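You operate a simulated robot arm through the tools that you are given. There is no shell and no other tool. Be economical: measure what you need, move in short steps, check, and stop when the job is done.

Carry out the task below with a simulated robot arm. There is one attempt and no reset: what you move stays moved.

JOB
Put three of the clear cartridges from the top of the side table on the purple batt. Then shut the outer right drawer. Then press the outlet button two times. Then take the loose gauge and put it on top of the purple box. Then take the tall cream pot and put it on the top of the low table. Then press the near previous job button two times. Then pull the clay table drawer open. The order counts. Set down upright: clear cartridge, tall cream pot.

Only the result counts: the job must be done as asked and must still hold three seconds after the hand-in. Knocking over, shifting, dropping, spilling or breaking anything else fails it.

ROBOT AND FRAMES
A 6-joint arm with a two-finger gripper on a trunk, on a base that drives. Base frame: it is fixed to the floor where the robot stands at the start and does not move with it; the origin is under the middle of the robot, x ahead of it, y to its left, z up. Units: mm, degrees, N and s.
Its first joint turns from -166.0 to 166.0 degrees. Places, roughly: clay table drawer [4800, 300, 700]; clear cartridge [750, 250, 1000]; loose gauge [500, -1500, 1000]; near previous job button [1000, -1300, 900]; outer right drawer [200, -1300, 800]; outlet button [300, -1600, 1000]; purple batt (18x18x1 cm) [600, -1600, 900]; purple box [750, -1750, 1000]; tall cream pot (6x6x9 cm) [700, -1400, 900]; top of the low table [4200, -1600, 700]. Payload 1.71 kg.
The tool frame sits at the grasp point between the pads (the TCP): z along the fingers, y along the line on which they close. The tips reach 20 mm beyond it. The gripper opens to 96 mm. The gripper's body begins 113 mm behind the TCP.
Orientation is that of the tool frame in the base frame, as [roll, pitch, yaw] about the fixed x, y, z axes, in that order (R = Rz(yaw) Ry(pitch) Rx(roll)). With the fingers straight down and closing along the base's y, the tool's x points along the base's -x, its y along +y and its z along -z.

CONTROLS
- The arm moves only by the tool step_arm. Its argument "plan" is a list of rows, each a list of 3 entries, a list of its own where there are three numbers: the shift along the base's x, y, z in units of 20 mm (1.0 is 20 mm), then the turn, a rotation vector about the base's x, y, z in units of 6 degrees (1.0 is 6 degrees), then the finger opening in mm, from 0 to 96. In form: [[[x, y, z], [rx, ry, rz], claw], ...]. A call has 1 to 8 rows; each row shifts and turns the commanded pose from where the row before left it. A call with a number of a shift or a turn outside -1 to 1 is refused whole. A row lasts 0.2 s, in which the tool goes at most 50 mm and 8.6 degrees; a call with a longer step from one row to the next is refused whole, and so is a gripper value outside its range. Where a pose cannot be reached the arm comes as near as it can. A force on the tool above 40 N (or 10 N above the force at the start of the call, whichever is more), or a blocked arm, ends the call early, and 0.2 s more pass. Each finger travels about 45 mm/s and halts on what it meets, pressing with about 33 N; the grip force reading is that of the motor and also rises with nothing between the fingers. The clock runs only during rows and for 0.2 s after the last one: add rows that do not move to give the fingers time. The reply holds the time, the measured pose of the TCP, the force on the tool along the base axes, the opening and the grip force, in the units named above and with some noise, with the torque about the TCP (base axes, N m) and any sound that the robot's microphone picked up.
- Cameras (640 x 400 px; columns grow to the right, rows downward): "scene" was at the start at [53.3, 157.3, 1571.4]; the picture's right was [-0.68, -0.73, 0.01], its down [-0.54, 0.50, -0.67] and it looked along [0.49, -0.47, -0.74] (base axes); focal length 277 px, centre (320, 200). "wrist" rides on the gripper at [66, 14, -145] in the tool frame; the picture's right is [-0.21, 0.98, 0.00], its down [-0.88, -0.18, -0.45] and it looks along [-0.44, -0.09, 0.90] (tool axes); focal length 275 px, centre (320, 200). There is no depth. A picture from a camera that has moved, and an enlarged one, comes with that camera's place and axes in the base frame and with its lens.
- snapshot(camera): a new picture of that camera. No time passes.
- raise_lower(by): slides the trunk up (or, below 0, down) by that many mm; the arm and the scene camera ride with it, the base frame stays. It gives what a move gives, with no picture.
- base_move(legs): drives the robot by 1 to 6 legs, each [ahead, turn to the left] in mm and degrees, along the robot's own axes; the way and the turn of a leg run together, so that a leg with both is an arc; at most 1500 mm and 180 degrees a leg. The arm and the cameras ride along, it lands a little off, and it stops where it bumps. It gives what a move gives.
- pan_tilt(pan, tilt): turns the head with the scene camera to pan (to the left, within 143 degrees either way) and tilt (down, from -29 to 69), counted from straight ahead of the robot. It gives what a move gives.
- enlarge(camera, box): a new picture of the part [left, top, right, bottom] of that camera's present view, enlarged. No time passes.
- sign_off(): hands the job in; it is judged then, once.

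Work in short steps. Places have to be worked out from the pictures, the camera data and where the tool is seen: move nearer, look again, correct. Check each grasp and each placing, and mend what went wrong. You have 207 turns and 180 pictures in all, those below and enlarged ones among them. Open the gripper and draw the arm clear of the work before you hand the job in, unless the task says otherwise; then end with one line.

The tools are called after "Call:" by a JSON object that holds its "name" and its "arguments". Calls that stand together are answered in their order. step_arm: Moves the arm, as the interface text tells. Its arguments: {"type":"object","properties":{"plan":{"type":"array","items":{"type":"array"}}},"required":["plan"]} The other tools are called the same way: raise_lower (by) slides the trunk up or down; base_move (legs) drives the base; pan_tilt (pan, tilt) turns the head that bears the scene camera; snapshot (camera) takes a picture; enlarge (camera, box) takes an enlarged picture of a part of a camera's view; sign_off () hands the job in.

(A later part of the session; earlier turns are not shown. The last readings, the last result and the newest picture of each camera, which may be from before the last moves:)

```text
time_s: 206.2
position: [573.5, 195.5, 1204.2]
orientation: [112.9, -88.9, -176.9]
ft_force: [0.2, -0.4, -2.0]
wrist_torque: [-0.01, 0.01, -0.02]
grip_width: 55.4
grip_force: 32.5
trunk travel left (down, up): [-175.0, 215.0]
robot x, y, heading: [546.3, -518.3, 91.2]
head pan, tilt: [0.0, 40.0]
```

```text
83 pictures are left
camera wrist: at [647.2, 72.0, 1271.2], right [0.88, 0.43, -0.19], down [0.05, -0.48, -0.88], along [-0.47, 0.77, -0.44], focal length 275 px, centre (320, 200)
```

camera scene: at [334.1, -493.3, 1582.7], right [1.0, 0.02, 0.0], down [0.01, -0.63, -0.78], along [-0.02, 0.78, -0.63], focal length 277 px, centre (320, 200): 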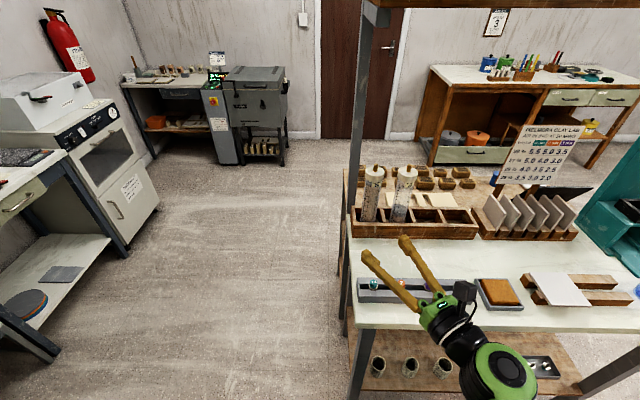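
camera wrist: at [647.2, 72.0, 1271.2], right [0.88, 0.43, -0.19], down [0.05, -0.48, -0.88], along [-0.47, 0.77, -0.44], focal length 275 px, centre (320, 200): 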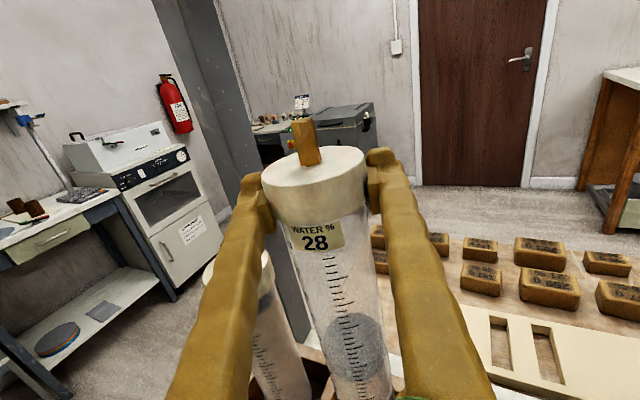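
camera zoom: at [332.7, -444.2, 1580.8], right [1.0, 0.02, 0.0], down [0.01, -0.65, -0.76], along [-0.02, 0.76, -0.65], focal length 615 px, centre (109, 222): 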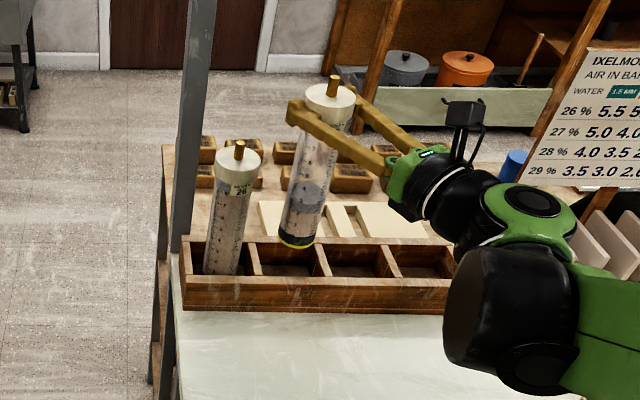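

Lifted clear. Retracting toward the robot, shifting x only after leaving the rack.

Call:
{"name": "step_arm", "arguments": {"plan": [[[0, -0.6, 0.2], [0, 0, 0], 40], [[0, -1, 0], [0, 0, 0], 40], [[0, -1, 0], [0, 0, 0], 40], [[0, -1, 0], [0, 0, 0], 40], [[0, -1, 0], [0, 0, 0], 40], [[0, -1, 0], [0, 0, 0], 40], [[-0.4, -1, 0], [0, 0, 0], 40], [[-0.4, -1, 0], [0, 0, 0], 40]]}}

Call:
{"name": "step_arm", "arguments": {"plan": [[[-0.4, -1, 0], [0, 0, 0], 40], [[-0.4, -1, 0], [0, 0, 0], 40], [[-0.4, -1, 0], [0, 0, 0], 40], [[-0.4, -1, 0], [0, 0, 0], 40], [[-0.4, -1, 0], [0, 0, 0], 40], [[-0.4, -1, 0], [0, 0, 0], 40], [[-0.4, -0.8, 0], [0, 0, 0], 40], [[0, 0, 0], [0, 0, 0], 40]]}}

Call:
{"name": "base_move", "arguments": {"legs": [[0, 178.5], [310, 0]]}}

Call:
{"name": "step_arm", "arguments": {"plan": [[[0, 0, 0], [0, 0, 0], 40], [[0, 0, 0], [0, 0, 0], 40], [[0, 0, 0], [0, 0, 0], 40], [[0, 0, 0], [0, 0, 0], 40], [[0, 0, 0], [0, 0, 0], 40]]}}

Call:
{"name": "snapshot", "arguments": {"camera": "wrist"}}

Call:
{"name": "enlarge", "arguments": {"camera": "scene", "box": [280, 100, 440, 260]}}

```text
time_s: 208.1
position: [557.8, 42.2, 1207.5]
orientation: [112.4, -88.9, -176.5]
ft_force: [1.3, 0.2, -2.8]
wrist_torque: [0.02, 0.01, 0.02]
grip_width: 55.8
grip_force: 33.0
trunk travel left (down, up): [-175.0, 215.0]
robot x, y, heading: [546.8, -520.1, 91.1]
head pan, tilt: [0.0, 40.0]
```

```text
time_s: 209.8
position: [500.9, -94.8, 1208.4]
orientation: [104.6, -88.8, -168.6]
ft_force: [-1.1, 0.0, -3.6]
wrist_torque: [0.08, 0.02, -0.01]
grip_width: 55.3
grip_force: 33.0
trunk travel left (down, up): [-175.0, 215.0]
robot x, y, heading: [545.2, -523.3, 91.1]
head pan, tilt: [0.0, 40.0]
```

```text
time_s: 223.6
position: [514.5, -1243.8, 1212.4]
orientation: [80.8, -88.7, 28.8]
ft_force: [1.4, 0.1, -4.4]
wrist_torque: [-0.17, -0.07, -0.05]
grip_width: 54.3
grip_force: 33.1
trunk travel left (down, up): [-175.0, 215.0]
robot x, y, heading: [518.9, -831.4, -94.7]
head pan, tilt: [0.0, 40.0]
```

```text
time_s: 224.8
position: [512.2, -1280.0, 1200.5]
orientation: [157.9, -88.5, -48.1]
ft_force: [-1.0, 0.6, 0.2]
wrist_torque: [0.24, 0.06, 0.02]
grip_width: 54.1
grip_force: 33.1
trunk travel left (down, up): [-175.0, 215.0]
robot x, y, heading: [516.5, -825.8, -95.0]
head pan, tilt: [0.0, 40.0]
```

```text
82 pictures are left
camera wrist: at [449.8, -1148.9, 1269.7], right [-0.92, -0.33, -0.2], down [0.01, 0.5, -0.87], along [0.38, -0.8, -0.46], focal length 275 px, centre (320, 200)
```

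wrist: 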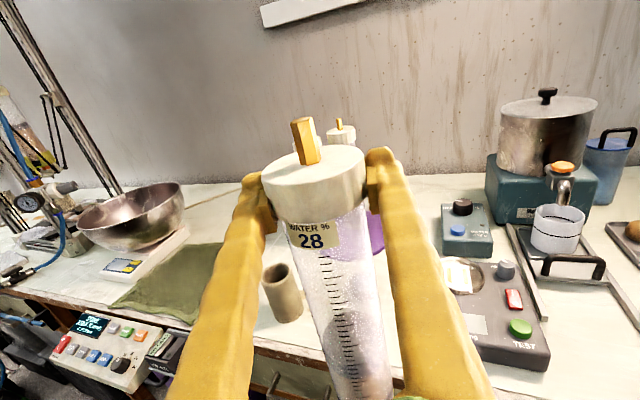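

```text
2.50 times, centred on (360, 180) of scene
camera zoom: at [721.0, -913.8, 1581.3], right [-1.0, 0.08, 0.0], down [0.05, 0.65, -0.76], along [-0.06, -0.76, -0.65], focal length 692 px, centre (220, 250)
```

zoom: 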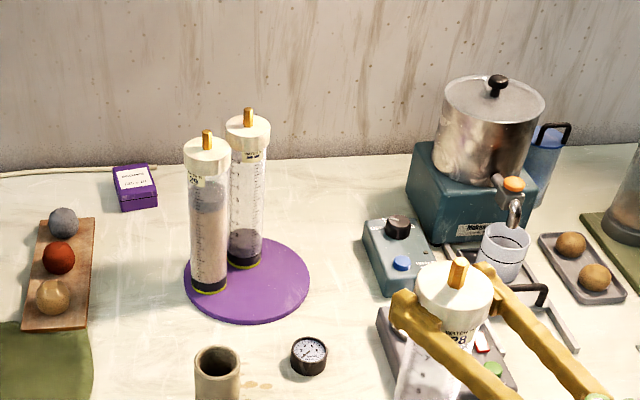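

Driven in. C's target on the batt (clear front-right area) is about (571, −1605) → TCP (568, −1597). Moving there at z 1200.

Call:
{"name": "step_arm", "arguments": {"plan": [[[0.18, -0.7, 0], [0, 0, 0], 40], [[0.18, -1, 0], [0, 0, 0], 40], [[0.18, -1, 0], [0, 0, 0], 40], [[0.18, -1, 0], [0, 0, 0], 40], [[0.18, -1, 0], [0, 0, 0], 40], [[0.18, -1, 0], [0, 0, 0], 40], [[0.18, -1, 0], [0, 0, 0], 40], [[0.18, -1, 0], [0, 0, 0], 40]]}}

Call:
{"name": "step_arm", "arguments": {"plan": [[[0.18, -1, 0], [0, 0, 0], 40], [[0.18, -1, 0], [0, 0, 0], 40], [[0.18, -1, 0], [0, 0, 0], 40], [[0.18, -1, 0], [0, 0, 0], 40], [[0.18, -1, 0], [0, 0, 0], 40], [[0.18, -0.6, 0], [0, 0, 0], 40], [[0, 0, 0], [0, 0, 0], 40], [[0, 0, 0], [0, 0, 0], 40]]}}

Call:
{"name": "step_arm", "arguments": {"plan": [[[0, 0, 0], [0, 0, 0], 40], [[0, 0, 0], [0, 0, 0], 40]]}}

Call:
{"name": "snapshot", "arguments": {"camera": "wrist"}}

Call:
{"name": "enlarge", "arguments": {"camera": "scene", "box": [280, 100, 440, 260]}}

```text
time_s: 226.6
position: [542.8, -1419.0, 1204.0]
orientation: [128.6, -88.9, -19.0]
ft_force: [0.3, 0.1, -2.2]
wrist_torque: [0.0, 0.0, -0.01]
grip_width: 54.2
grip_force: 32.9
trunk travel left (down, up): [-175.0, 215.0]
robot x, y, heading: [514.1, -827.5, -94.7]
head pan, tilt: [0.0, 40.0]
```

```text
time_s: 228.4
position: [562.4, -1534.2, 1201.1]
orientation: [138.3, -88.8, -28.8]
ft_force: [0.6, -1.4, -2.9]
wrist_torque: [-0.05, -0.05, 0.07]
grip_width: 54.0
grip_force: 33.1
trunk travel left (down, up): [-175.0, 215.0]
robot x, y, heading: [516.7, -829.6, -94.7]
head pan, tilt: [0.0, 40.0]
```

```text
time_s: 229.0
position: [562.8, -1531.8, 1202.4]
orientation: [133.7, -88.9, -24.2]
ft_force: [0.6, 0.0, -3.3]
wrist_torque: [-0.02, -0.01, 0.02]
grip_width: 54.4
grip_force: 33.1
trunk travel left (down, up): [-175.0, 215.0]
robot x, y, heading: [513.3, -828.6, -94.8]
head pan, tilt: [0.0, 40.0]
```

```text
80 pictures are left
camera wrist: at [501.1, -1399.9, 1270.5], right [-0.93, -0.33, -0.19], down [0.01, 0.49, -0.87], along [0.38, -0.81, -0.45], focal length 275 px, centre (320, 200)
```

wrist: 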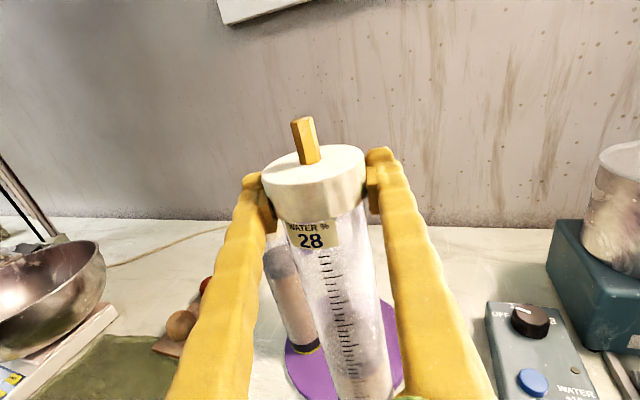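

```text
2.50 times, centred on (360, 180) of scene
camera zoom: at [720.1, -924.2, 1580.8], right [-1.0, 0.08, 0.0], down [0.06, 0.65, -0.76], along [-0.06, -0.75, -0.65], focal length 692 px, centre (220, 250)
```

zoom: 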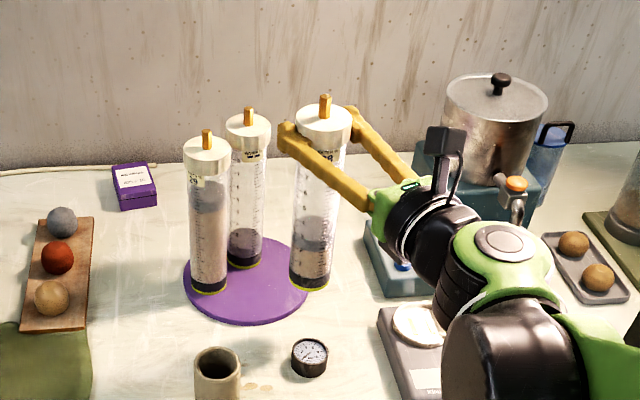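

Continuing to TCP (568, −1597) with a 1° lean correction, then lowering to z≈1130 (bottom ≈ 20 above the batt).

Call:
{"name": "step_arm", "arguments": {"plan": [[[0.1, -0.8, 0], [-0.08, -0.16, 0], 40], [[0.1, -0.8, 0], [0, 0, 0], 40], [[0.05, -0.8, 0], [0, 0, 0], 40], [[0, -0.8, 0], [0, 0, 0], 40], [[0, 0, 0], [0, 0, 0], 40], [[0, 0, 0], [0, 0, 0], 40], [[0, 0, 0], [0, 0, 0], 40]]}}

Call:
{"name": "step_arm", "arguments": {"plan": [[[0, 0, -0.5], [0, 0, 0], 40], [[0, 0, -0.7], [0, 0, 0], 40], [[0, 0, -0.8], [0, 0, 0], 40], [[0, 0, -0.7], [0, 0, 0], 40], [[0, 0, -0.5], [0, 0, 0], 40], [[0, 0, -0.3], [0, 0, 0], 40], [[0, 0, 0], [0, 0, 0], 40], [[0, 0, 0], [0, 0, 0], 40]]}}

Call:
{"name": "enlarge", "arguments": {"camera": "scene", "box": [290, 110, 410, 240]}}

Call:
{"name": "snapshot", "arguments": {"camera": "wrist"}}

```text
time_s: 230.6
position: [566.8, -1597.8, 1203.5]
orientation: [90.5, -89.9, 19.0]
ft_force: [0.0, -0.1, -2.0]
wrist_torque: [0.03, -0.02, -0.01]
grip_width: 54.2
grip_force: 32.8
trunk travel left (down, up): [-175.0, 215.0]
robot x, y, heading: [518.4, -828.8, -95.0]
head pan, tilt: [0.0, 40.0]
```

```text
time_s: 232.4
position: [568.1, -1596.0, 1134.1]
orientation: [92.8, -89.9, 16.9]
ft_force: [-0.1, 0.1, -2.7]
wrist_torque: [0.0, 0.01, 0.01]
grip_width: 54.1
grip_force: 33.5
trunk travel left (down, up): [-175.0, 215.0]
robot x, y, heading: [515.4, -831.3, -94.5]
head pan, tilt: [0.0, 40.0]
```

```text
3.08 times, centred on (350, 175) of scene
camera zoom: at [720.1, -924.1, 1580.9], right [-1.0, 0.08, 0.0], down [0.06, 0.65, -0.76], along [-0.06, -0.75, -0.65], focal length 852 px, centre (228, 277)
```

zoom: 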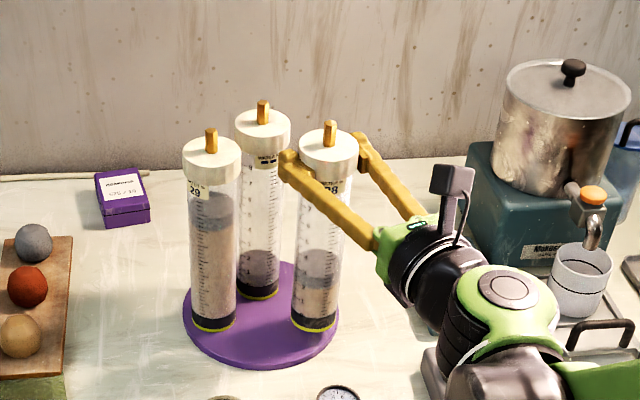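

```text
77 pictures are left
camera wrist: at [505.7, -1463.4, 1198.6], right [-0.92, -0.33, -0.2], down [0.02, 0.48, -0.88], along [0.39, -0.81, -0.44], focal length 275 px, centre (320, 200)
```

wrist: 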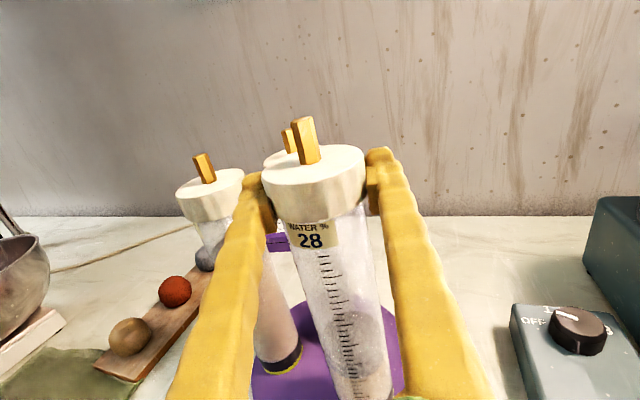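

C would land a bit outward; I shift it (+13, −12) toward the batt centre, then lower to just above contact.

Call:
{"name": "step_arm", "arguments": {"plan": [[[0.35, -0.3, 0], [0, 0, 0], 40], [[0.3, -0.3, 0], [0, 0, 0], 40], [[0, 0, -0.4], [0, 0, 0], 40], [[0, 0, -0.3], [0, 0, 0], 40], [[0, 0, 0], [0, 0, 0], 40], [[0, 0, 0], [0, 0, 0], 40]]}}

Call:
{"name": "enlarge", "arguments": {"camera": "scene", "box": [290, 110, 410, 240]}}

```text
time_s: 233.8
position: [582.2, -1606.8, 1119.1]
orientation: [95.5, -89.9, 14.2]
ft_force: [0.0, 0.3, -2.6]
wrist_torque: [0.02, -0.01, 0.0]
grip_width: 54.0
grip_force: 32.9
trunk travel left (down, up): [-175.0, 215.0]
robot x, y, heading: [518.4, -829.3, -94.9]
head pan, tilt: [0.0, 40.0]
```

```text
3.08 times, centred on (350, 175) of scene
camera zoom: at [720.1, -924.1, 1580.9], right [-1.0, 0.08, 0.0], down [0.06, 0.65, -0.76], along [-0.06, -0.75, -0.65], focal length 852 px, centre (228, 277)
```

zoom: 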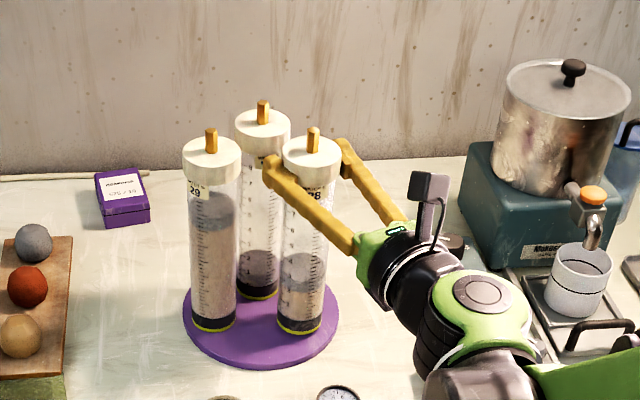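

Good landing spot. Creeping down to the expected contact at ≈1112.

Call:
{"name": "step_arm", "arguments": {"plan": [[[0, 0, -0.1], [0, 0, 0], 40], [[0, 0, -0.1], [0, 0, 0], 40], [[0, 0, 0], [0, 0, 0], 40]]}}

Call:
{"name": "step_arm", "arguments": {"plan": [[[0, 0, -0.06], [0, 0, 0], 40], [[0, 0, 0], [0, 0, 0], 40]]}}

Call:
{"name": "step_arm", "arguments": {"plan": [[[0, 0, -0.05], [0, 0, 0], 40], [[0, 0, 0], [0, 0, 0], 40]]}}

```text
time_s: 234.6
position: [581.3, -1606.7, 1116.2]
orientation: [97.1, -89.9, 12.4]
ft_force: [-0.8, 0.2, -3.2]
wrist_torque: [-0.01, -0.02, 0.02]
grip_width: 54.2
grip_force: 32.8
trunk travel left (down, up): [-175.0, 215.0]
robot x, y, heading: [517.1, -828.4, -95.0]
head pan, tilt: [0.0, 40.0]
```

```text
time_s: 235.2
position: [580.7, -1606.5, 1113.9]
orientation: [96.6, -89.8, 13.0]
ft_force: [0.0, -0.6, -2.2]
wrist_torque: [0.0, 0.02, -0.02]
grip_width: 54.1
grip_force: 33.0
trunk travel left (down, up): [-175.0, 215.0]
robot x, y, heading: [520.7, -826.6, -94.9]
head pan, tilt: [0.0, 40.0]
```

```text
time_s: 235.8
position: [580.2, -1606.9, 1112.1]
orientation: [96.4, -90.0, 13.3]
ft_force: [0.7, -1.2, -3.3]
wrist_torque: [-0.03, 0.0, -0.01]
grip_width: 54.0
grip_force: 33.0
trunk travel left (down, up): [-175.0, 215.0]
robot x, y, heading: [518.3, -826.6, -94.8]
head pan, tilt: [0.0, 40.0]
```

Call:
{"name": "step_arm", "arguments": {"plan": [[[0, 0, -0.05], [0, 0, 0], 40], [[0, 0, 0], [0, 0, 0], 40]]}}

Call:
{"name": "step_arm", "arguments": {"plan": [[[0, 0, -0.05], [0, 0, 0], 40], [[0, 0, 0], [0, 0, 0], 40]]}}

```text
time_s: 236.4
position: [580.2, -1607.4, 1112.1]
orientation: [92.0, -89.8, 17.6]
ft_force: [0.2, -0.5, -1.3]
wrist_torque: [-0.02, 0.07, -0.01]
grip_width: 54.1
grip_force: 32.9
trunk travel left (down, up): [-175.0, 215.0]
robot x, y, heading: [514.2, -830.4, -95.0]
head pan, tilt: [0.0, 40.0]
```

```text
time_s: 237.0
position: [581.0, -1607.3, 1111.9]
orientation: [75.7, -89.8, 33.8]
ft_force: [0.1, -1.6, 7.4]
wrist_torque: [0.02, 0.04, 0.02]
grip_width: 54.1
grip_force: 33.2
trunk travel left (down, up): [-175.0, 215.0]
robot x, y, heading: [512.7, -828.6, -94.8]
head pan, tilt: [0.0, 40.0]
```

Contact (+7.4 N, no torque — flat on the batt). I open to 62, check it stands, then retreat.

Call:
{"name": "step_arm", "arguments": {"plan": [[[0, 0, 0], [0, 0, 0], 56], [[0, 0, 0], [0, 0, 0], 60], [[0, 0, 0], [0, 0, 0], 63], [[0, 0, 0], [0, 0, 0], 63], [[-0.1, 0.28, 0], [0, 0, 0], 63], [[-0.2, 0.5, 0], [0, 0, 0], 63], [[-0.34, 0.94, 0], [0, 0, 0], 63], [[-0.34, 0.94, 0], [0, 0, 0], 63]]}}

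Call:
{"name": "step_arm", "arguments": {"plan": [[[-0.34, 0.94, 0], [0, 0, 0], 63], [[-0.34, 0.94, 0], [0, 0, 0], 63], [[0, 1, 0.3], [0, 0, 0], 63], [[0, 1, 0.3], [0, 0, 0], 63], [[0, 1, 0.3], [0, 0, 0], 63], [[0, 1, 0.3], [0, 0, 0], 63], [[0, 1, 0.3], [0, 0, 0], 63]]}}

Call:
{"name": "snapshot", "arguments": {"camera": "scene"}}

Call:
{"name": "enlarge", "arguments": {"camera": "scene", "box": [290, 110, 410, 240]}}

```text
time_s: 238.8
position: [563.6, -1553.1, 1114.1]
orientation: [97.6, -89.9, 12.0]
ft_force: [0.3, 0.8, 0.1]
wrist_torque: [-0.02, 0.01, 0.01]
grip_width: 62.9
grip_force: 0.1
trunk travel left (down, up): [-175.0, 215.0]
robot x, y, heading: [513.6, -830.1, -94.5]
head pan, tilt: [0.0, 40.0]
```

```text
time_s: 240.4
position: [550.1, -1419.3, 1141.9]
orientation: [84.8, -90.0, 24.8]
ft_force: [0.6, 0.3, 0.5]
wrist_torque: [0.02, -0.04, 0.01]
grip_width: 63.0
grip_force: 0.1
trunk travel left (down, up): [-175.0, 215.0]
robot x, y, heading: [517.5, -833.4, -94.8]
head pan, tilt: [0.0, 40.0]
```

```text
75 pictures are left
camera scene: at [720.1, -923.8, 1580.9], right [-1.0, 0.08, 0.0], down [0.06, 0.65, -0.76], along [-0.06, -0.75, -0.65], focal length 277 px, centre (320, 200)
```

scene: 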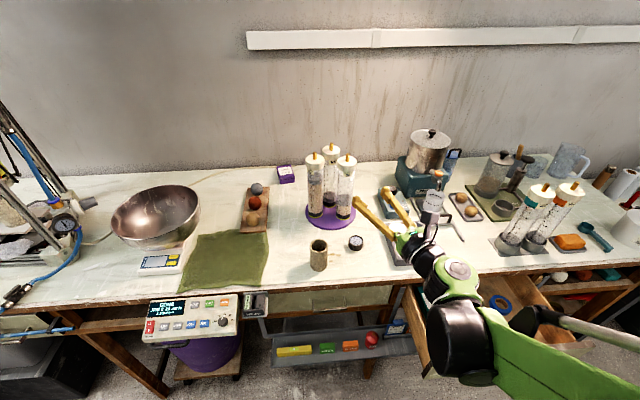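

```text
3.08 times, centred on (350, 175) of scene
camera zoom: at [720.1, -923.8, 1580.9], right [-1.0, 0.08, 0.0], down [0.06, 0.65, -0.76], along [-0.06, -0.75, -0.65], focal length 852 px, centre (228, 277)
```

zoom: 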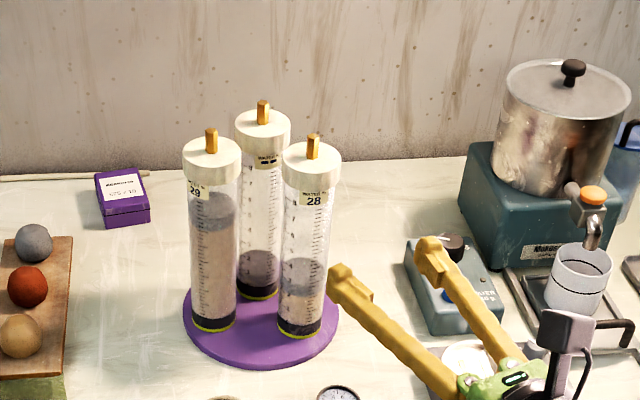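

All three cartridges stand on the batt. Next the outer right drawer (open, front ≈ y −1134, x 0–445). I retract a bit, back away and reposition in front of it.

Call:
{"name": "step_arm", "arguments": {"plan": [[[0, 1, 0], [0, 0, 0], 30], [[0, 1, 0], [0, 0, 0], 10], [[0, 1, 0], [0, 0, 0], 0], [[0, 1, 0], [0, 0, 0], 0], [[0, 1, 0], [0, 0, 0], 0], [[0, 0, 0], [0, 0, 0], 0], [[0, 0, 0], [0, 0, 0], 0]]}}

Call:
{"name": "base_move", "arguments": {"legs": [[-320, 0], [0, -85], [320, 0], [0, 90]]}}

Call:
{"name": "step_arm", "arguments": {"plan": [[[0, 0, 0], [0, 0, 0], 0], [[0, 0, 0], [0, 0, 0], 0], [[0, 0, 0], [0, 0, 0], 0], [[0, 0, 0], [0, 0, 0], 0], [[0, 0, 0], [0, 0, 0], 0]]}}

Call:
{"name": "snapshot", "arguments": {"camera": "scene"}}

Call:
{"name": "snapshot", "arguments": {"camera": "wrist"}}

```text
time_s: 242.0
position: [546.6, -1315.5, 1142.0]
orientation: [63.4, -89.9, 46.2]
ft_force: [-0.2, 0.5, 0.6]
wrist_torque: [0.01, 0.03, -0.03]
grip_width: 0.0
grip_force: 29.6
trunk travel left (down, up): [-175.0, 215.0]
robot x, y, heading: [516.9, -826.4, -95.0]
head pan, tilt: [0.0, 40.0]
```

```text
time_s: 258.3
position: [299.9, -998.7, 1147.8]
orientation: [33.2, -89.7, 81.7]
ft_force: [0.4, -0.5, -0.7]
wrist_torque: [-0.07, -0.01, 0.06]
grip_width: 0.2
grip_force: 29.6
trunk travel left (down, up): [-175.0, 215.0]
robot x, y, heading: [219.4, -523.0, -89.5]
head pan, tilt: [0.0, 40.0]
```

```text
time_s: 259.5
position: [301.5, -1035.8, 1131.4]
orientation: [-157.2, -88.5, -87.8]
ft_force: [-0.6, -3.4, 0.5]
wrist_torque: [0.09, 0.03, 0.24]
grip_width: 0.0
grip_force: 29.1
trunk travel left (down, up): [-175.0, 215.0]
robot x, y, heading: [219.2, -525.6, -89.5]
head pan, tilt: [0.0, 40.0]
```

```text
73 pictures are left
camera scene: at [433.4, -607.0, 1580.3], right [-1.0, -0.01, 0.0], down [-0.01, 0.66, -0.75], along [0.01, -0.75, -0.66], focal length 277 px, centre (320, 200)
```

scene: 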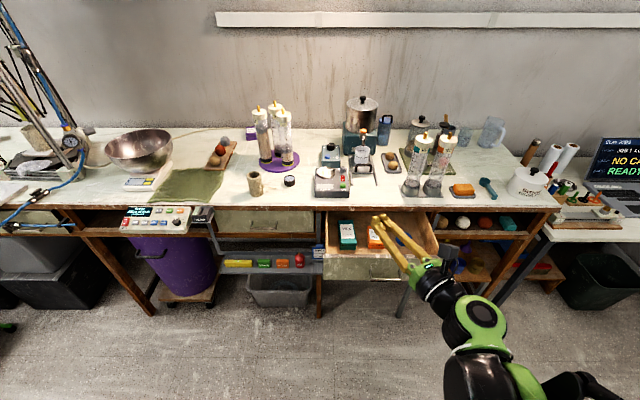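

```text
72 pictures are left
camera wrist: at [225.8, -911.4, 1200.4], right [-0.89, -0.41, -0.22], down [-0.02, 0.5, -0.86], along [0.46, -0.76, -0.46], focal length 275 px, centre (320, 200)
```

wrist: 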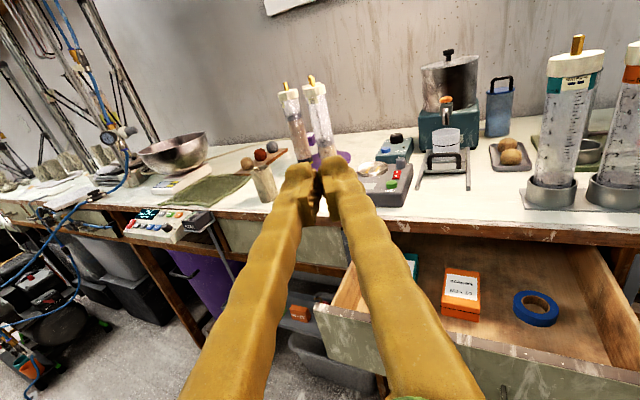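

The drawer front's top-left corner triangulates to (418, −1146, 877). I zoom in on the drawer front and handle to choose the push spot.

Call:
{"name": "pan_tilt", "arguments": {"pan": -15, "tilt": 50}}

Call:
{"name": "snapshot", "arguments": {"camera": "scene"}}

Call:
{"name": "step_arm", "arguments": {"plan": [[[-1, 0.5, 0], [0, 0, -1], 0], [[-1, 0.5, 0], [0, 0, -1], 0], [[-1, 0.5, 0], [0, 0, -1], 0], [[-1, 0, 0], [0, 0, -1], 0], [[0, 0, 0], [0, 0, 0], 0], [[0, 0, 0], [0, 0, 0], 0]]}}

Call:
{"name": "snapshot", "arguments": {"camera": "wrist"}}

```text
time_s: 260.3
position: [299.8, -1034.8, 1131.8]
orientation: [-158.1, -88.6, -87.0]
ft_force: [-1.0, 0.0, 1.3]
wrist_torque: [0.12, 0.08, 0.02]
grip_width: 0.0
grip_force: 29.3
trunk travel left (down, up): [-175.0, 215.0]
robot x, y, heading: [221.5, -521.8, -89.4]
head pan, tilt: [-15.0, 50.0]
```

```text
71 pictures are left
camera scene: at [413.2, -588.6, 1566.9], right [-0.97, 0.25, 0.0], down [0.19, 0.75, -0.63], along [-0.16, -0.61, -0.78], focal length 277 px, centre (320, 200)
```

scene: 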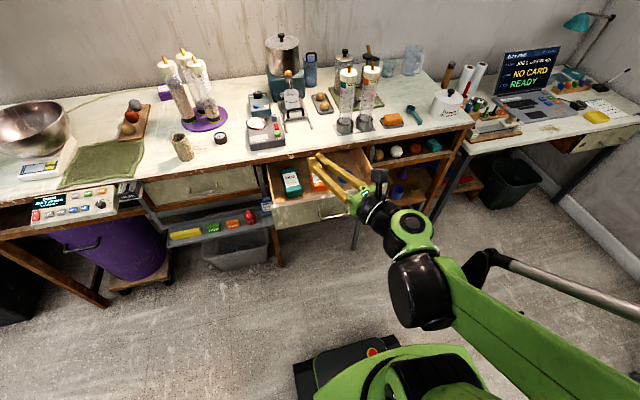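

```text
time_s: 261.7
position: [217.1, -977.1, 1142.1]
orientation: [-91.9, -89.9, -177.3]
ft_force: [-0.6, -1.5, -0.8]
wrist_torque: [-0.1, -0.01, 0.04]
grip_width: 0.2
grip_force: 29.8
trunk travel left (down, up): [-175.0, 215.0]
robot x, y, heading: [219.8, -523.6, -89.7]
head pan, tilt: [-15.0, 50.0]
```

```text
70 pictures are left
camera wrist: at [200.1, -831.3, 1207.8], right [-0.98, -0.02, -0.21], down [0.18, 0.45, -0.88], along [0.11, -0.89, -0.43], focal length 275 px, centre (320, 200)
```

wrist: 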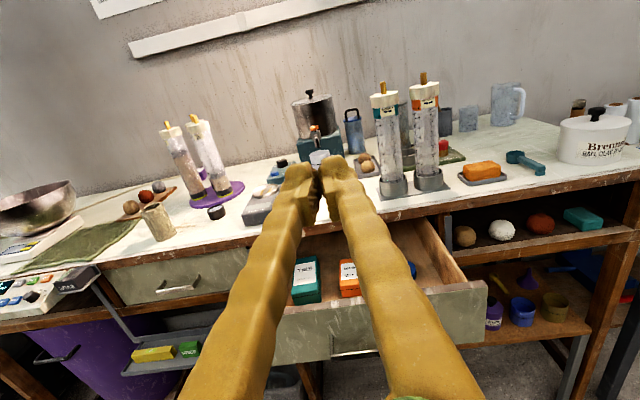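

Panel spans x 26–418, z 737–877, handle ≈ z 813. I'll push at (222, z≈852) just above the handle. Lowering the trunk first.

Call:
{"name": "raise_lower", "arguments": {"by": -170}}

Call:
{"name": "step_arm", "arguments": {"plan": [[[0, 0, -1], [0, 0, 0], 0], [[0, 0, -1], [0, 0, 0], 0], [[0, 0, -1], [0, 0, 0], 0], [[0, 0, -1], [0, 0, 0], 0], [[0, 0, -1], [0, 0, 0], 0], [[0, 0, -0.5], [0, 0, 0], 0], [[0, 0, 0], [0, 0, 0], 0]]}}

Call:
{"name": "snapshot", "arguments": {"camera": "scene"}}

Call:
{"name": "snapshot", "arguments": {"camera": "wrist"}}

```text
time_s: 263.6
position: [224.0, -981.0, 969.7]
orientation: [-163.4, -89.6, -105.7]
ft_force: [0.9, -0.3, 0.5]
wrist_torque: [0.07, 0.0, -0.02]
grip_width: 0.0
grip_force: 29.2
trunk travel left (down, up): [-5.0, 385.0]
robot x, y, heading: [220.4, -520.6, -89.3]
head pan, tilt: [-15.0, 50.0]
```

```text
time_s: 265.4
position: [228.2, -1020.0, 893.6]
orientation: [-171.3, -89.0, -98.0]
ft_force: [-0.6, 0.3, -0.5]
wrist_torque: [0.02, -0.01, 0.02]
grip_width: 0.0
grip_force: 29.3
out of reach, approached as far as the arm can: row 5, 6
trunk travel left (down, up): [-5.0, 385.0]
robot x, y, heading: [222.8, -518.9, -89.3]
head pan, tilt: [-15.0, 50.0]
stopped in row 7: the arm was blocked; the commanded pose is now the measured one
```

```text
69 pictures are left
camera scene: at [413.1, -583.6, 1396.9], right [-0.97, 0.25, 0.0], down [0.19, 0.75, -0.63], along [-0.16, -0.61, -0.78], focal length 277 px, centre (320, 200)
```

scene: 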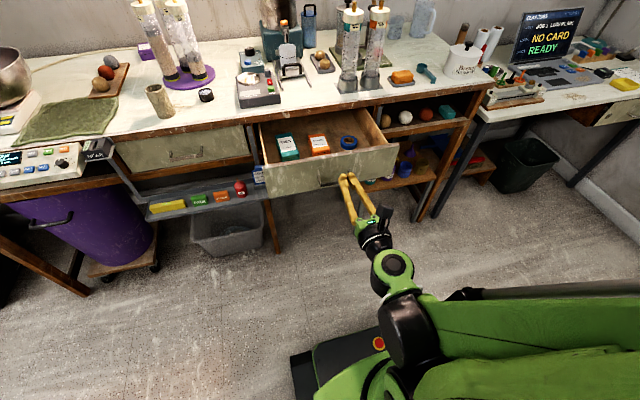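

```text
68 pictures are left
camera wrist: at [210.9, -874.6, 961.5], right [-0.98, -0.01, -0.21], down [0.18, 0.46, -0.87], along [0.1, -0.89, -0.45], focal length 275 px, centre (320, 200)
```

wrist: 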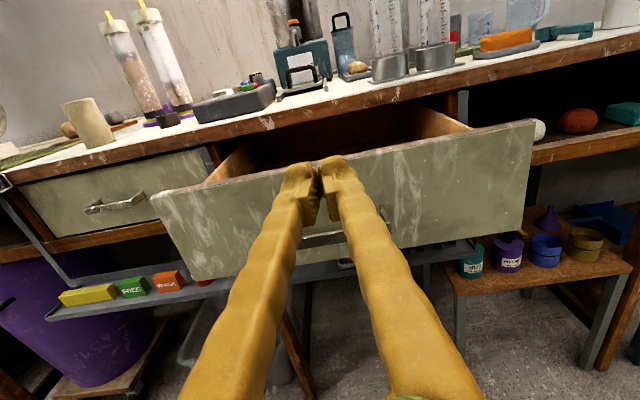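

The fold limit is hit at this short reach; I extend forward while lowering.

Call:
{"name": "step_arm", "arguments": {"plan": [[[0, -0.8, -0.3], [0, 0, 0], 0], [[0, -0.8, -0.5], [0, 0, 0], 0], [[0, -0.7, -0.6], [0, 0, 0], 0], [[0, 0, -0.6], [0, 0, 0], 0], [[0, 0, 0], [0, 0, 0], 0], [[0, 0, 0], [0, 0, 0], 0]]}}

Call:
{"name": "snapshot", "arguments": {"camera": "wrist"}}

```text
time_s: 266.8
position: [229.4, -1056.3, 883.1]
orientation: [-170.3, -89.2, -98.9]
ft_force: [0.2, 0.1, 0.2]
wrist_torque: [0.0, 0.0, 0.0]
grip_width: 0.2
grip_force: 29.1
out of reach, approached as far as the arm can: row 2, 3, 4
trunk travel left (down, up): [-5.0, 385.0]
robot x, y, heading: [220.2, -517.4, -89.7]
head pan, tilt: [-15.0, 50.0]
```

```text
67 pictures are left
camera wrist: at [212.9, -911.2, 950.3], right [-0.98, -0.01, -0.21], down [0.18, 0.46, -0.87], along [0.1, -0.89, -0.45], focal length 275 px, centre (320, 200)
```

wrist: 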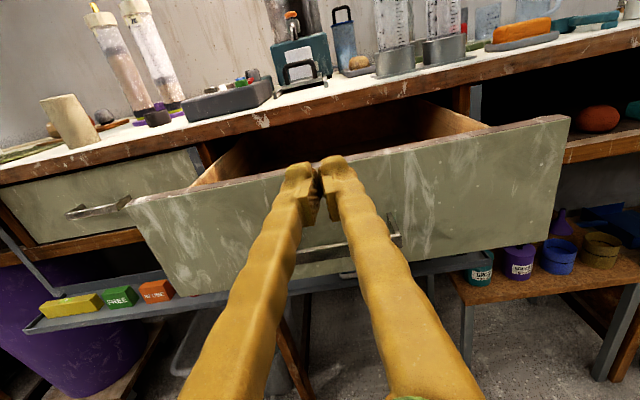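

Pitching the tool 30° downward frees the reach; then I lower to z≈866.

Call:
{"name": "step_arm", "arguments": {"plan": [[[0, 0, 0], [1, 0, 0], 0], [[0, 0, 0], [1, 0, 0], 0], [[0, 0, 0], [1, 0, 0], 0], [[0, 0, -0.3], [1, 0, 0], 0], [[0, 0, -0.3], [1, 0, 0], 0], [[0, 0, -0.3], [0, 0, 0], 0], [[0, 0, 0], [0, 0, 0], 0]]}}

Call:
{"name": "snapshot", "arguments": {"camera": "wrist"}}

```text
time_s: 268.4
position: [225.5, -1057.0, 866.1]
orientation: [-177.8, -63.6, -90.0]
ft_force: [-0.2, 0.6, 0.3]
wrist_torque: [-0.04, -0.01, 0.03]
grip_width: 0.0
grip_force: 29.6
out of reach, approached as far as the arm can: row 1
trunk travel left (down, up): [-5.0, 385.0]
robot x, y, heading: [223.2, -524.1, -89.2]
head pan, tilt: [-15.0, 50.0]
```

```text
66 pictures are left
camera wrist: at [205.0, -955.7, 988.6], right [-0.98, 0.06, -0.2], down [0.17, 0.79, -0.58], along [0.13, -0.6, -0.79], focal length 275 px, centre (320, 200)
```

wrist: 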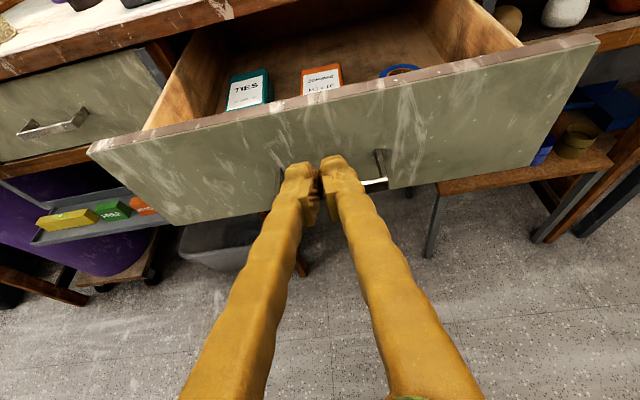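

Tips are ~44 mm above the handle bar and below the panel's top edge. Pushing forward.

Call:
{"name": "step_arm", "arguments": {"plan": [[[0, -1, 0], [0, 0, 0], 0], [[0, -1, 0], [0, 0, 0], 0], [[0, -1, 0], [0, 0, 0], 0], [[0, -0.7, 0], [0, 0, 0], 0], [[0, -0.5, 0], [0, 0, 0], 0], [[0, -0.5, 0], [0, 0, 0], 0], [[0, -0.5, 0], [0, 0, 0], 0]]}}

Call:
{"name": "snapshot", "arguments": {"camera": "wrist"}}

```text
time_s: 270.0
position: [224.9, -1159.2, 866.0]
orientation: [-177.6, -63.6, -89.9]
ft_force: [0.2, 0.1, 0.5]
wrist_torque: [-0.03, -0.01, 0.04]
grip_width: 0.0
grip_force: 29.3
out of reach, approached as far as the arm can: row 2
trunk travel left (down, up): [-5.0, 385.0]
robot x, y, heading: [220.3, -521.6, -89.5]
head pan, tilt: [-15.0, 50.0]
```

```text
65 pictures are left
camera wrist: at [203.8, -1058.0, 988.5], right [-0.98, 0.06, -0.2], down [0.17, 0.79, -0.58], along [0.13, -0.6, -0.79], focal length 275 px, centre (320, 200)
```

wrist: 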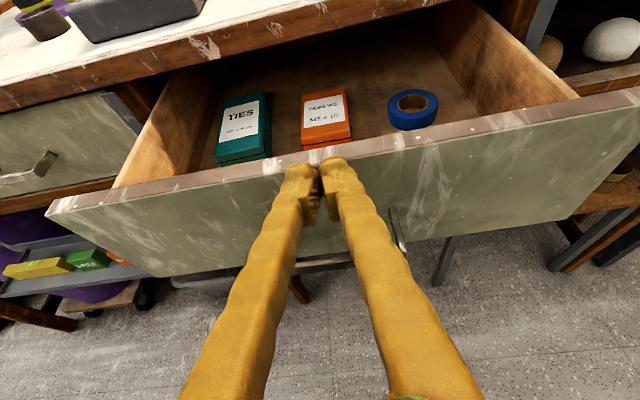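

About to touch; continue pushing with 14 mm rows.

Call:
{"name": "step_arm", "arguments": {"plan": [[[0, -0.7, 0], [0, 0, 0], 0], [[0, -0.7, 0], [0, 0, 0], 0], [[0, -0.7, 0], [0, 0, 0], 0], [[0, -0.7, 0], [0, 0, 0], 0], [[0, -0.7, 0], [0, 0, 0], 0], [[0, -0.7, 0], [0, 0, 0], 0], [[0, -0.7, 0], [0, 0, 0], 0], [[0, -0.7, 0], [0, 0, 0], 0]]}}

Call:
{"name": "snapshot", "arguments": {"camera": "wrist"}}

```text
time_s: 271.8
position: [221.1, -1270.7, 865.6]
orientation: [-177.8, -63.5, -89.9]
ft_force: [0.8, 1.0, 0.0]
wrist_torque: [-0.03, 0.02, -0.03]
grip_width: 0.0
grip_force: 29.6
out of reach, approached as far as the arm can: row 4
trunk travel left (down, up): [-5.0, 385.0]
robot x, y, heading: [219.1, -524.8, -89.4]
head pan, tilt: [-15.0, 50.0]
```

```text
64 pictures are left
camera wrist: at [200.4, -1170.0, 987.8], right [-0.98, 0.06, -0.2], down [0.17, 0.79, -0.58], along [0.13, -0.6, -0.79], focal length 275 px, centre (320, 200)
```

wrist: 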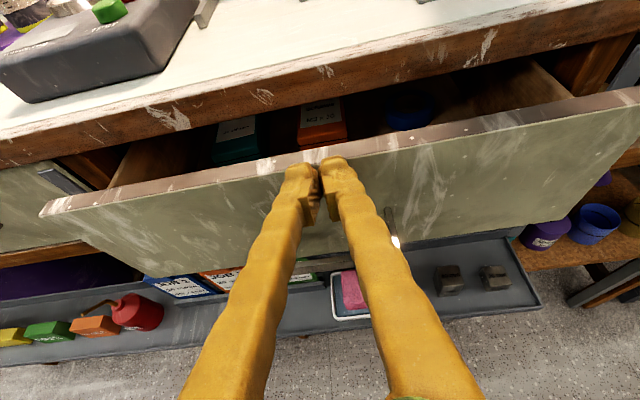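

Drawer slides smoothly. Continuing until it stops.

Call:
{"name": "step_arm", "arguments": {"plan": [[[0, -0.7, 0], [0, 0, 0], 0], [[0, -0.7, 0], [0, 0, 0], 0], [[0, -0.7, 0], [0, 0, 0], 0], [[0, -0.7, 0], [0, 0, 0], 0], [[0, 0, 0], [0, 0, 0], 0]]}}

Call:
{"name": "snapshot", "arguments": {"camera": "wrist"}}

```text
time_s: 273.0
position: [220.6, -1324.8, 865.1]
orientation: [-177.7, -63.5, -89.9]
ft_force: [0.4, -0.2, 0.5]
wrist_torque: [0.02, 0.02, 0.0]
grip_width: 0.1
grip_force: 29.2
trunk travel left (down, up): [-5.0, 385.0]
robot x, y, heading: [221.7, -520.4, -89.4]
head pan, tilt: [-15.0, 50.0]
```

```text
63 pictures are left
camera wrist: at [200.4, -1224.6, 988.8], right [-0.98, 0.05, -0.2], down [0.17, 0.79, -0.58], along [0.13, -0.6, -0.79], focal length 275 px, centre (320, 200)
```

wrist: 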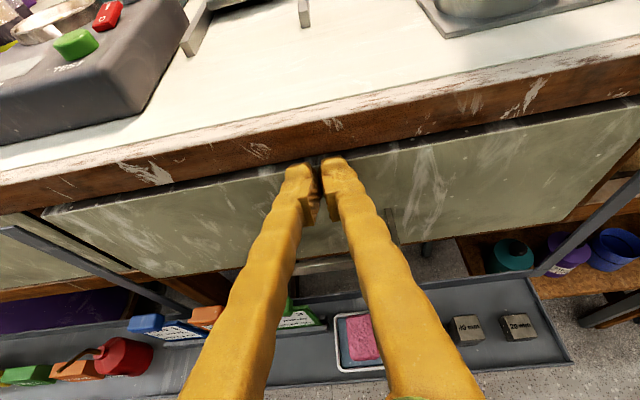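

Nearly flush. Small final pushes until resistance.

Call:
{"name": "step_arm", "arguments": {"plan": [[[0, -0.3, 0], [0, 0, 0], 0], [[0, -0.3, 0], [0, 0, 0], 0], [[0, -0.3, 0], [0, 0, 0], 0], [[0, 0, 0], [0, 0, 0], 0]]}}

Call:
{"name": "snapshot", "arguments": {"camera": "wrist"}}

```text
time_s: 273.9
position: [221.2, -1337.5, 864.7]
orientation: [-177.8, -63.4, -89.8]
ft_force: [0.2, -92.6, -100.6]
wrist_torque: [1.96, 0.31, -0.24]
grip_width: 0.0
grip_force: 29.5
trunk travel left (down, up): [-5.0, 385.0]
robot x, y, heading: [221.5, -521.8, -89.3]
head pan, tilt: [-15.0, 50.0]
stopped in row 4: the force on the tool passed its limit at 44 N (the readings are from after the stop); the commanded pose is now the measured one
```

```text
62 pictures are left
camera wrist: at [200.4, -1237.9, 989.1], right [-0.98, 0.05, -0.2], down [0.16, 0.8, -0.58], along [0.13, -0.6, -0.79], focal length 275 px, centre (320, 200)
```

wrist: 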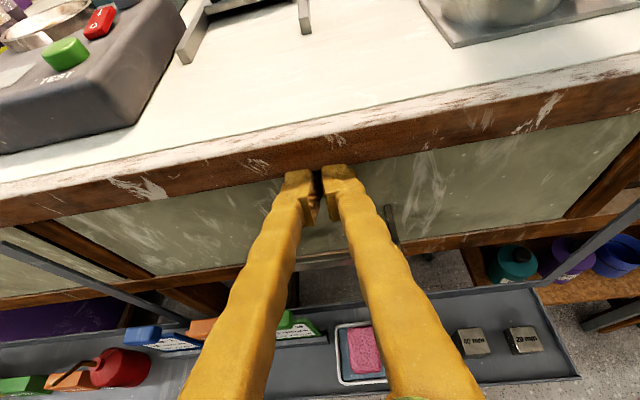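

Drawer is flush; the fingertips met the bench edge hard. I back off at once.

Call:
{"name": "step_arm", "arguments": {"plan": [[[0, 0.3, -0.1], [0, 0, 0], 0], [[0, 0.5, 0], [0, 0, 0], 0], [[0, 1, 0], [0, 0, 0], 0], [[0, 1, 0], [0, 0, 0], 0], [[0, 1, 0], [0, 0, 0], 0]]}}

Call:
{"name": "snapshot", "arguments": {"camera": "wrist"}}

Call:
{"name": "pan_tilt", "arguments": {"pan": 0, "tilt": 40}}

Call:
{"name": "snapshot", "arguments": {"camera": "scene"}}

```text
time_s: 275.1
position: [220.8, -1253.6, 875.5]
orientation: [-177.7, -64.2, -89.9]
ft_force: [-0.1, 0.5, 0.2]
wrist_torque: [0.0, 0.01, 0.03]
grip_width: 0.0
grip_force: 28.9
trunk travel left (down, up): [-5.0, 385.0]
robot x, y, heading: [221.1, -517.9, -89.2]
head pan, tilt: [-15.0, 50.0]
```

```text
61 pictures are left
camera wrist: at [200.2, -1151.2, 996.6], right [-0.98, 0.05, -0.2], down [0.16, 0.79, -0.59], along [0.13, -0.61, -0.78], focal length 275 px, centre (320, 200)
```

wrist: 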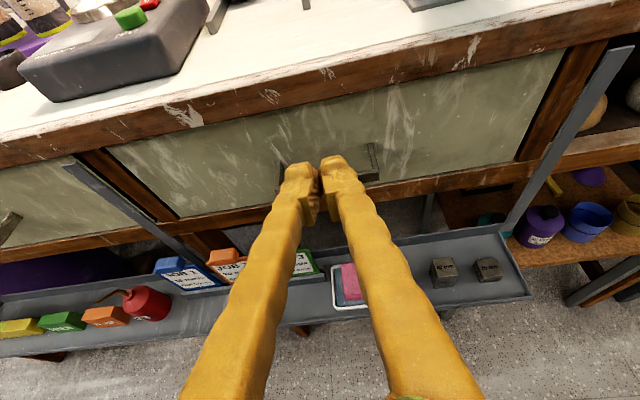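

```text
time_s: 275.9
position: [221.3, -1254.1, 873.6]
orientation: [-177.8, -64.3, -89.8]
ft_force: [0.1, -0.6, 0.1]
wrist_torque: [-0.02, 0.01, 0.01]
grip_width: 0.0
grip_force: 29.0
trunk travel left (down, up): [-5.0, 385.0]
robot x, y, heading: [220.9, -521.5, -89.4]
head pan, tilt: [0.0, 40.0]
```

```text
60 pictures are left
camera scene: at [433.2, -595.1, 1410.8], right [-1.0, -0.01, 0.0], down [-0.01, 0.66, -0.76], along [0.01, -0.76, -0.66], focal length 277 px, centre (320, 200)
```

scene: 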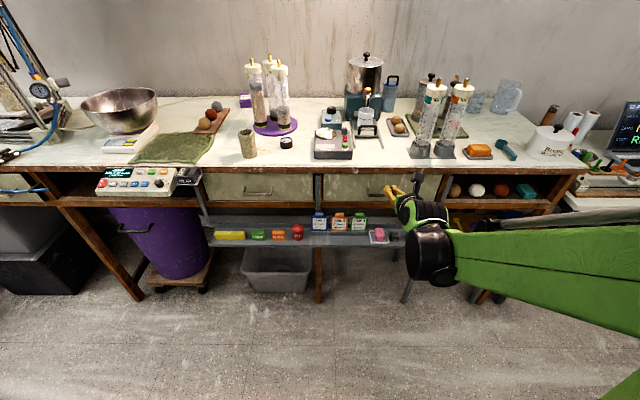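

Drawer is flush shut. Now to find the outlet button: I zoom in on the devices around (300, −1600).

Call:
{"name": "enlarge", "arguments": {"camera": "scene", "box": [300, 40, 420, 170]}}

```text
3.08 times, centred on (360, 105) of scene
camera zoom: at [433.2, -595.1, 1410.8], right [-1.0, -0.01, 0.0], down [-0.01, 0.66, -0.76], along [0.01, -0.76, -0.66], focal length 852 px, centre (197, 492)
```

zoom: 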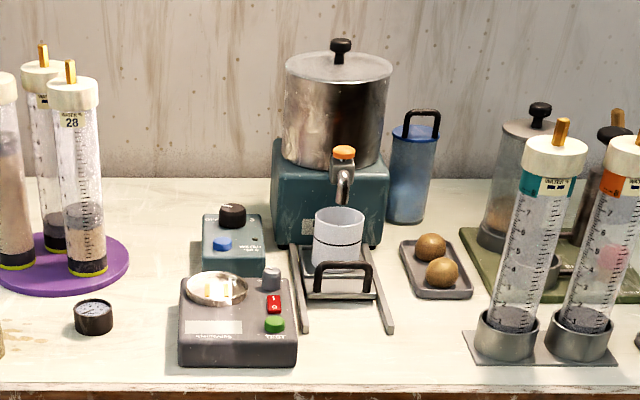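

The orange button on top of the heater's outlet spout matches (≈(270, −1640, 1045)). I raise the trunk, turn the tool to point down, and drive closer.

Call:
{"name": "raise_lower", "arguments": {"by": 170}}

Call:
{"name": "step_arm", "arguments": {"plan": [[[0, 0.5, 1], [1, 0, 0], 0], [[0, 0.5, 1], [1, 0, 0], 0], [[0, 0, 1], [1, 0, 0], 0], [[0, 0, 1], [1, 0, 0], 0], [[0, 0, 1], [1, 0, 0], 0], [[0, 0, 1], [1, 0, 0], 0], [[0, 0, 1], [1, 0, 0], 0], [[0, 0, 1], [1, 0, 0], 0]]}}

Call:
{"name": "step_arm", "arguments": {"plan": [[[0, 0, 0], [1, 0, 0], 0], [[0, 0, 0], [1, 0, 0], 0], [[0, 0, 0], [0.7, 0, 0], 0], [[0, 0, 0], [0, 0, 0], 0], [[0, 0, 0], [0, 0, 0], 0]]}}

Call:
{"name": "base_move", "arguments": {"legs": [[250, 0]]}}

Call:
{"name": "step_arm", "arguments": {"plan": [[[0, 0, 0], [0, 0, 0], 0], [[0, 0, 0], [0, 0, 0], 0], [[0, 0, 0], [0, 0, 0], 0], [[0, 0, 0], [0, 0, 0], 0], [[0, 0, 0], [0, 0, 0], 0]]}}

Call:
{"name": "snapshot", "arguments": {"camera": "wrist"}}

Call:
{"name": "snapshot", "arguments": {"camera": "scene"}}

```text
time_s: 277.8
position: [221.4, -1255.1, 1043.3]
orientation: [-177.8, -64.3, -89.8]
ft_force: [0.6, -0.6, 0.5]
wrist_torque: [-0.01, -0.02, 0.03]
grip_width: 0.0
grip_force: 29.4
trunk travel left (down, up): [-175.0, 215.0]
robot x, y, heading: [221.3, -522.8, -89.3]
head pan, tilt: [0.0, 40.0]
```

```text
time_s: 279.6
position: [172.3, -1230.8, 1204.7]
orientation: [-177.4, -16.2, -89.3]
ft_force: [-0.3, -0.7, -0.2]
wrist_torque: [-0.03, 0.0, 0.02]
grip_width: 0.0
grip_force: 28.9
out of reach, approached as far as the arm can: row 2, 3, 4, 5, 6, 7, 8
trunk travel left (down, up): [-175.0, 215.0]
robot x, y, heading: [222.1, -522.9, -89.4]
head pan, tilt: [0.0, 40.0]
```

```text
time_s: 280.8
position: [152.7, -1230.0, 1203.9]
orientation: [-177.4, -0.1, -89.4]
ft_force: [0.5, -0.2, 0.0]
wrist_torque: [-0.02, 0.01, 0.04]
grip_width: 0.4
grip_force: 29.5
out of reach, approached as far as the arm can: row 1, 2, 3
trunk travel left (down, up): [-175.0, 215.0]
robot x, y, heading: [225.6, -521.4, -89.5]
head pan, tilt: [0.0, 40.0]
```

```text
time_s: 283.1
position: [162.1, -1487.8, 1204.5]
orientation: [-177.4, 0.0, -88.9]
ft_force: [0.1, -0.7, -0.2]
wrist_torque: [-0.02, -0.01, 0.02]
grip_width: 0.0
grip_force: 29.3
trunk travel left (down, up): [-175.0, 215.0]
robot x, y, heading: [226.4, -783.7, -89.0]
head pan, tilt: [0.0, 40.0]
```

```text
time_s: 284.3
position: [160.4, -1470.8, 1214.5]
orientation: [-177.3, -0.9, -88.9]
ft_force: [1.2, -0.4, 0.9]
wrist_torque: [-0.04, 0.01, -0.01]
grip_width: 0.0
grip_force: 29.7
trunk travel left (down, up): [-175.0, 215.0]
robot x, y, heading: [224.0, -779.7, -88.9]
head pan, tilt: [0.0, 40.0]
```

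```text
58 pictures are left
camera wrist: at [141.0, -1533.5, 1360.0], right [-0.98, 0.19, -0.05], down [0.15, 0.89, 0.44], along [0.12, 0.42, -0.9], focal length 275 px, centre (320, 200)
```

wrist: 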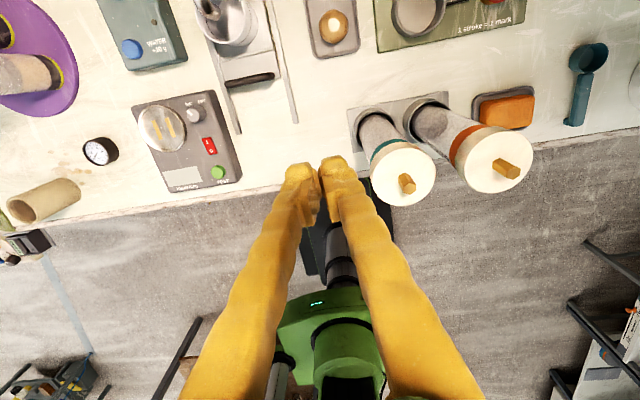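

```text
57 pictures are left
camera scene: at [437.3, -854.7, 1580.9], right [-1.0, -0.02, 0.0], down [-0.01, 0.65, -0.76], along [0.01, -0.76, -0.65], focal length 277 px, centre (320, 200)
```

scene: 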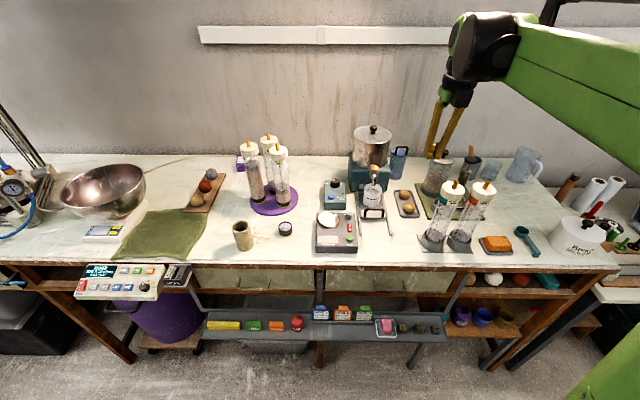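

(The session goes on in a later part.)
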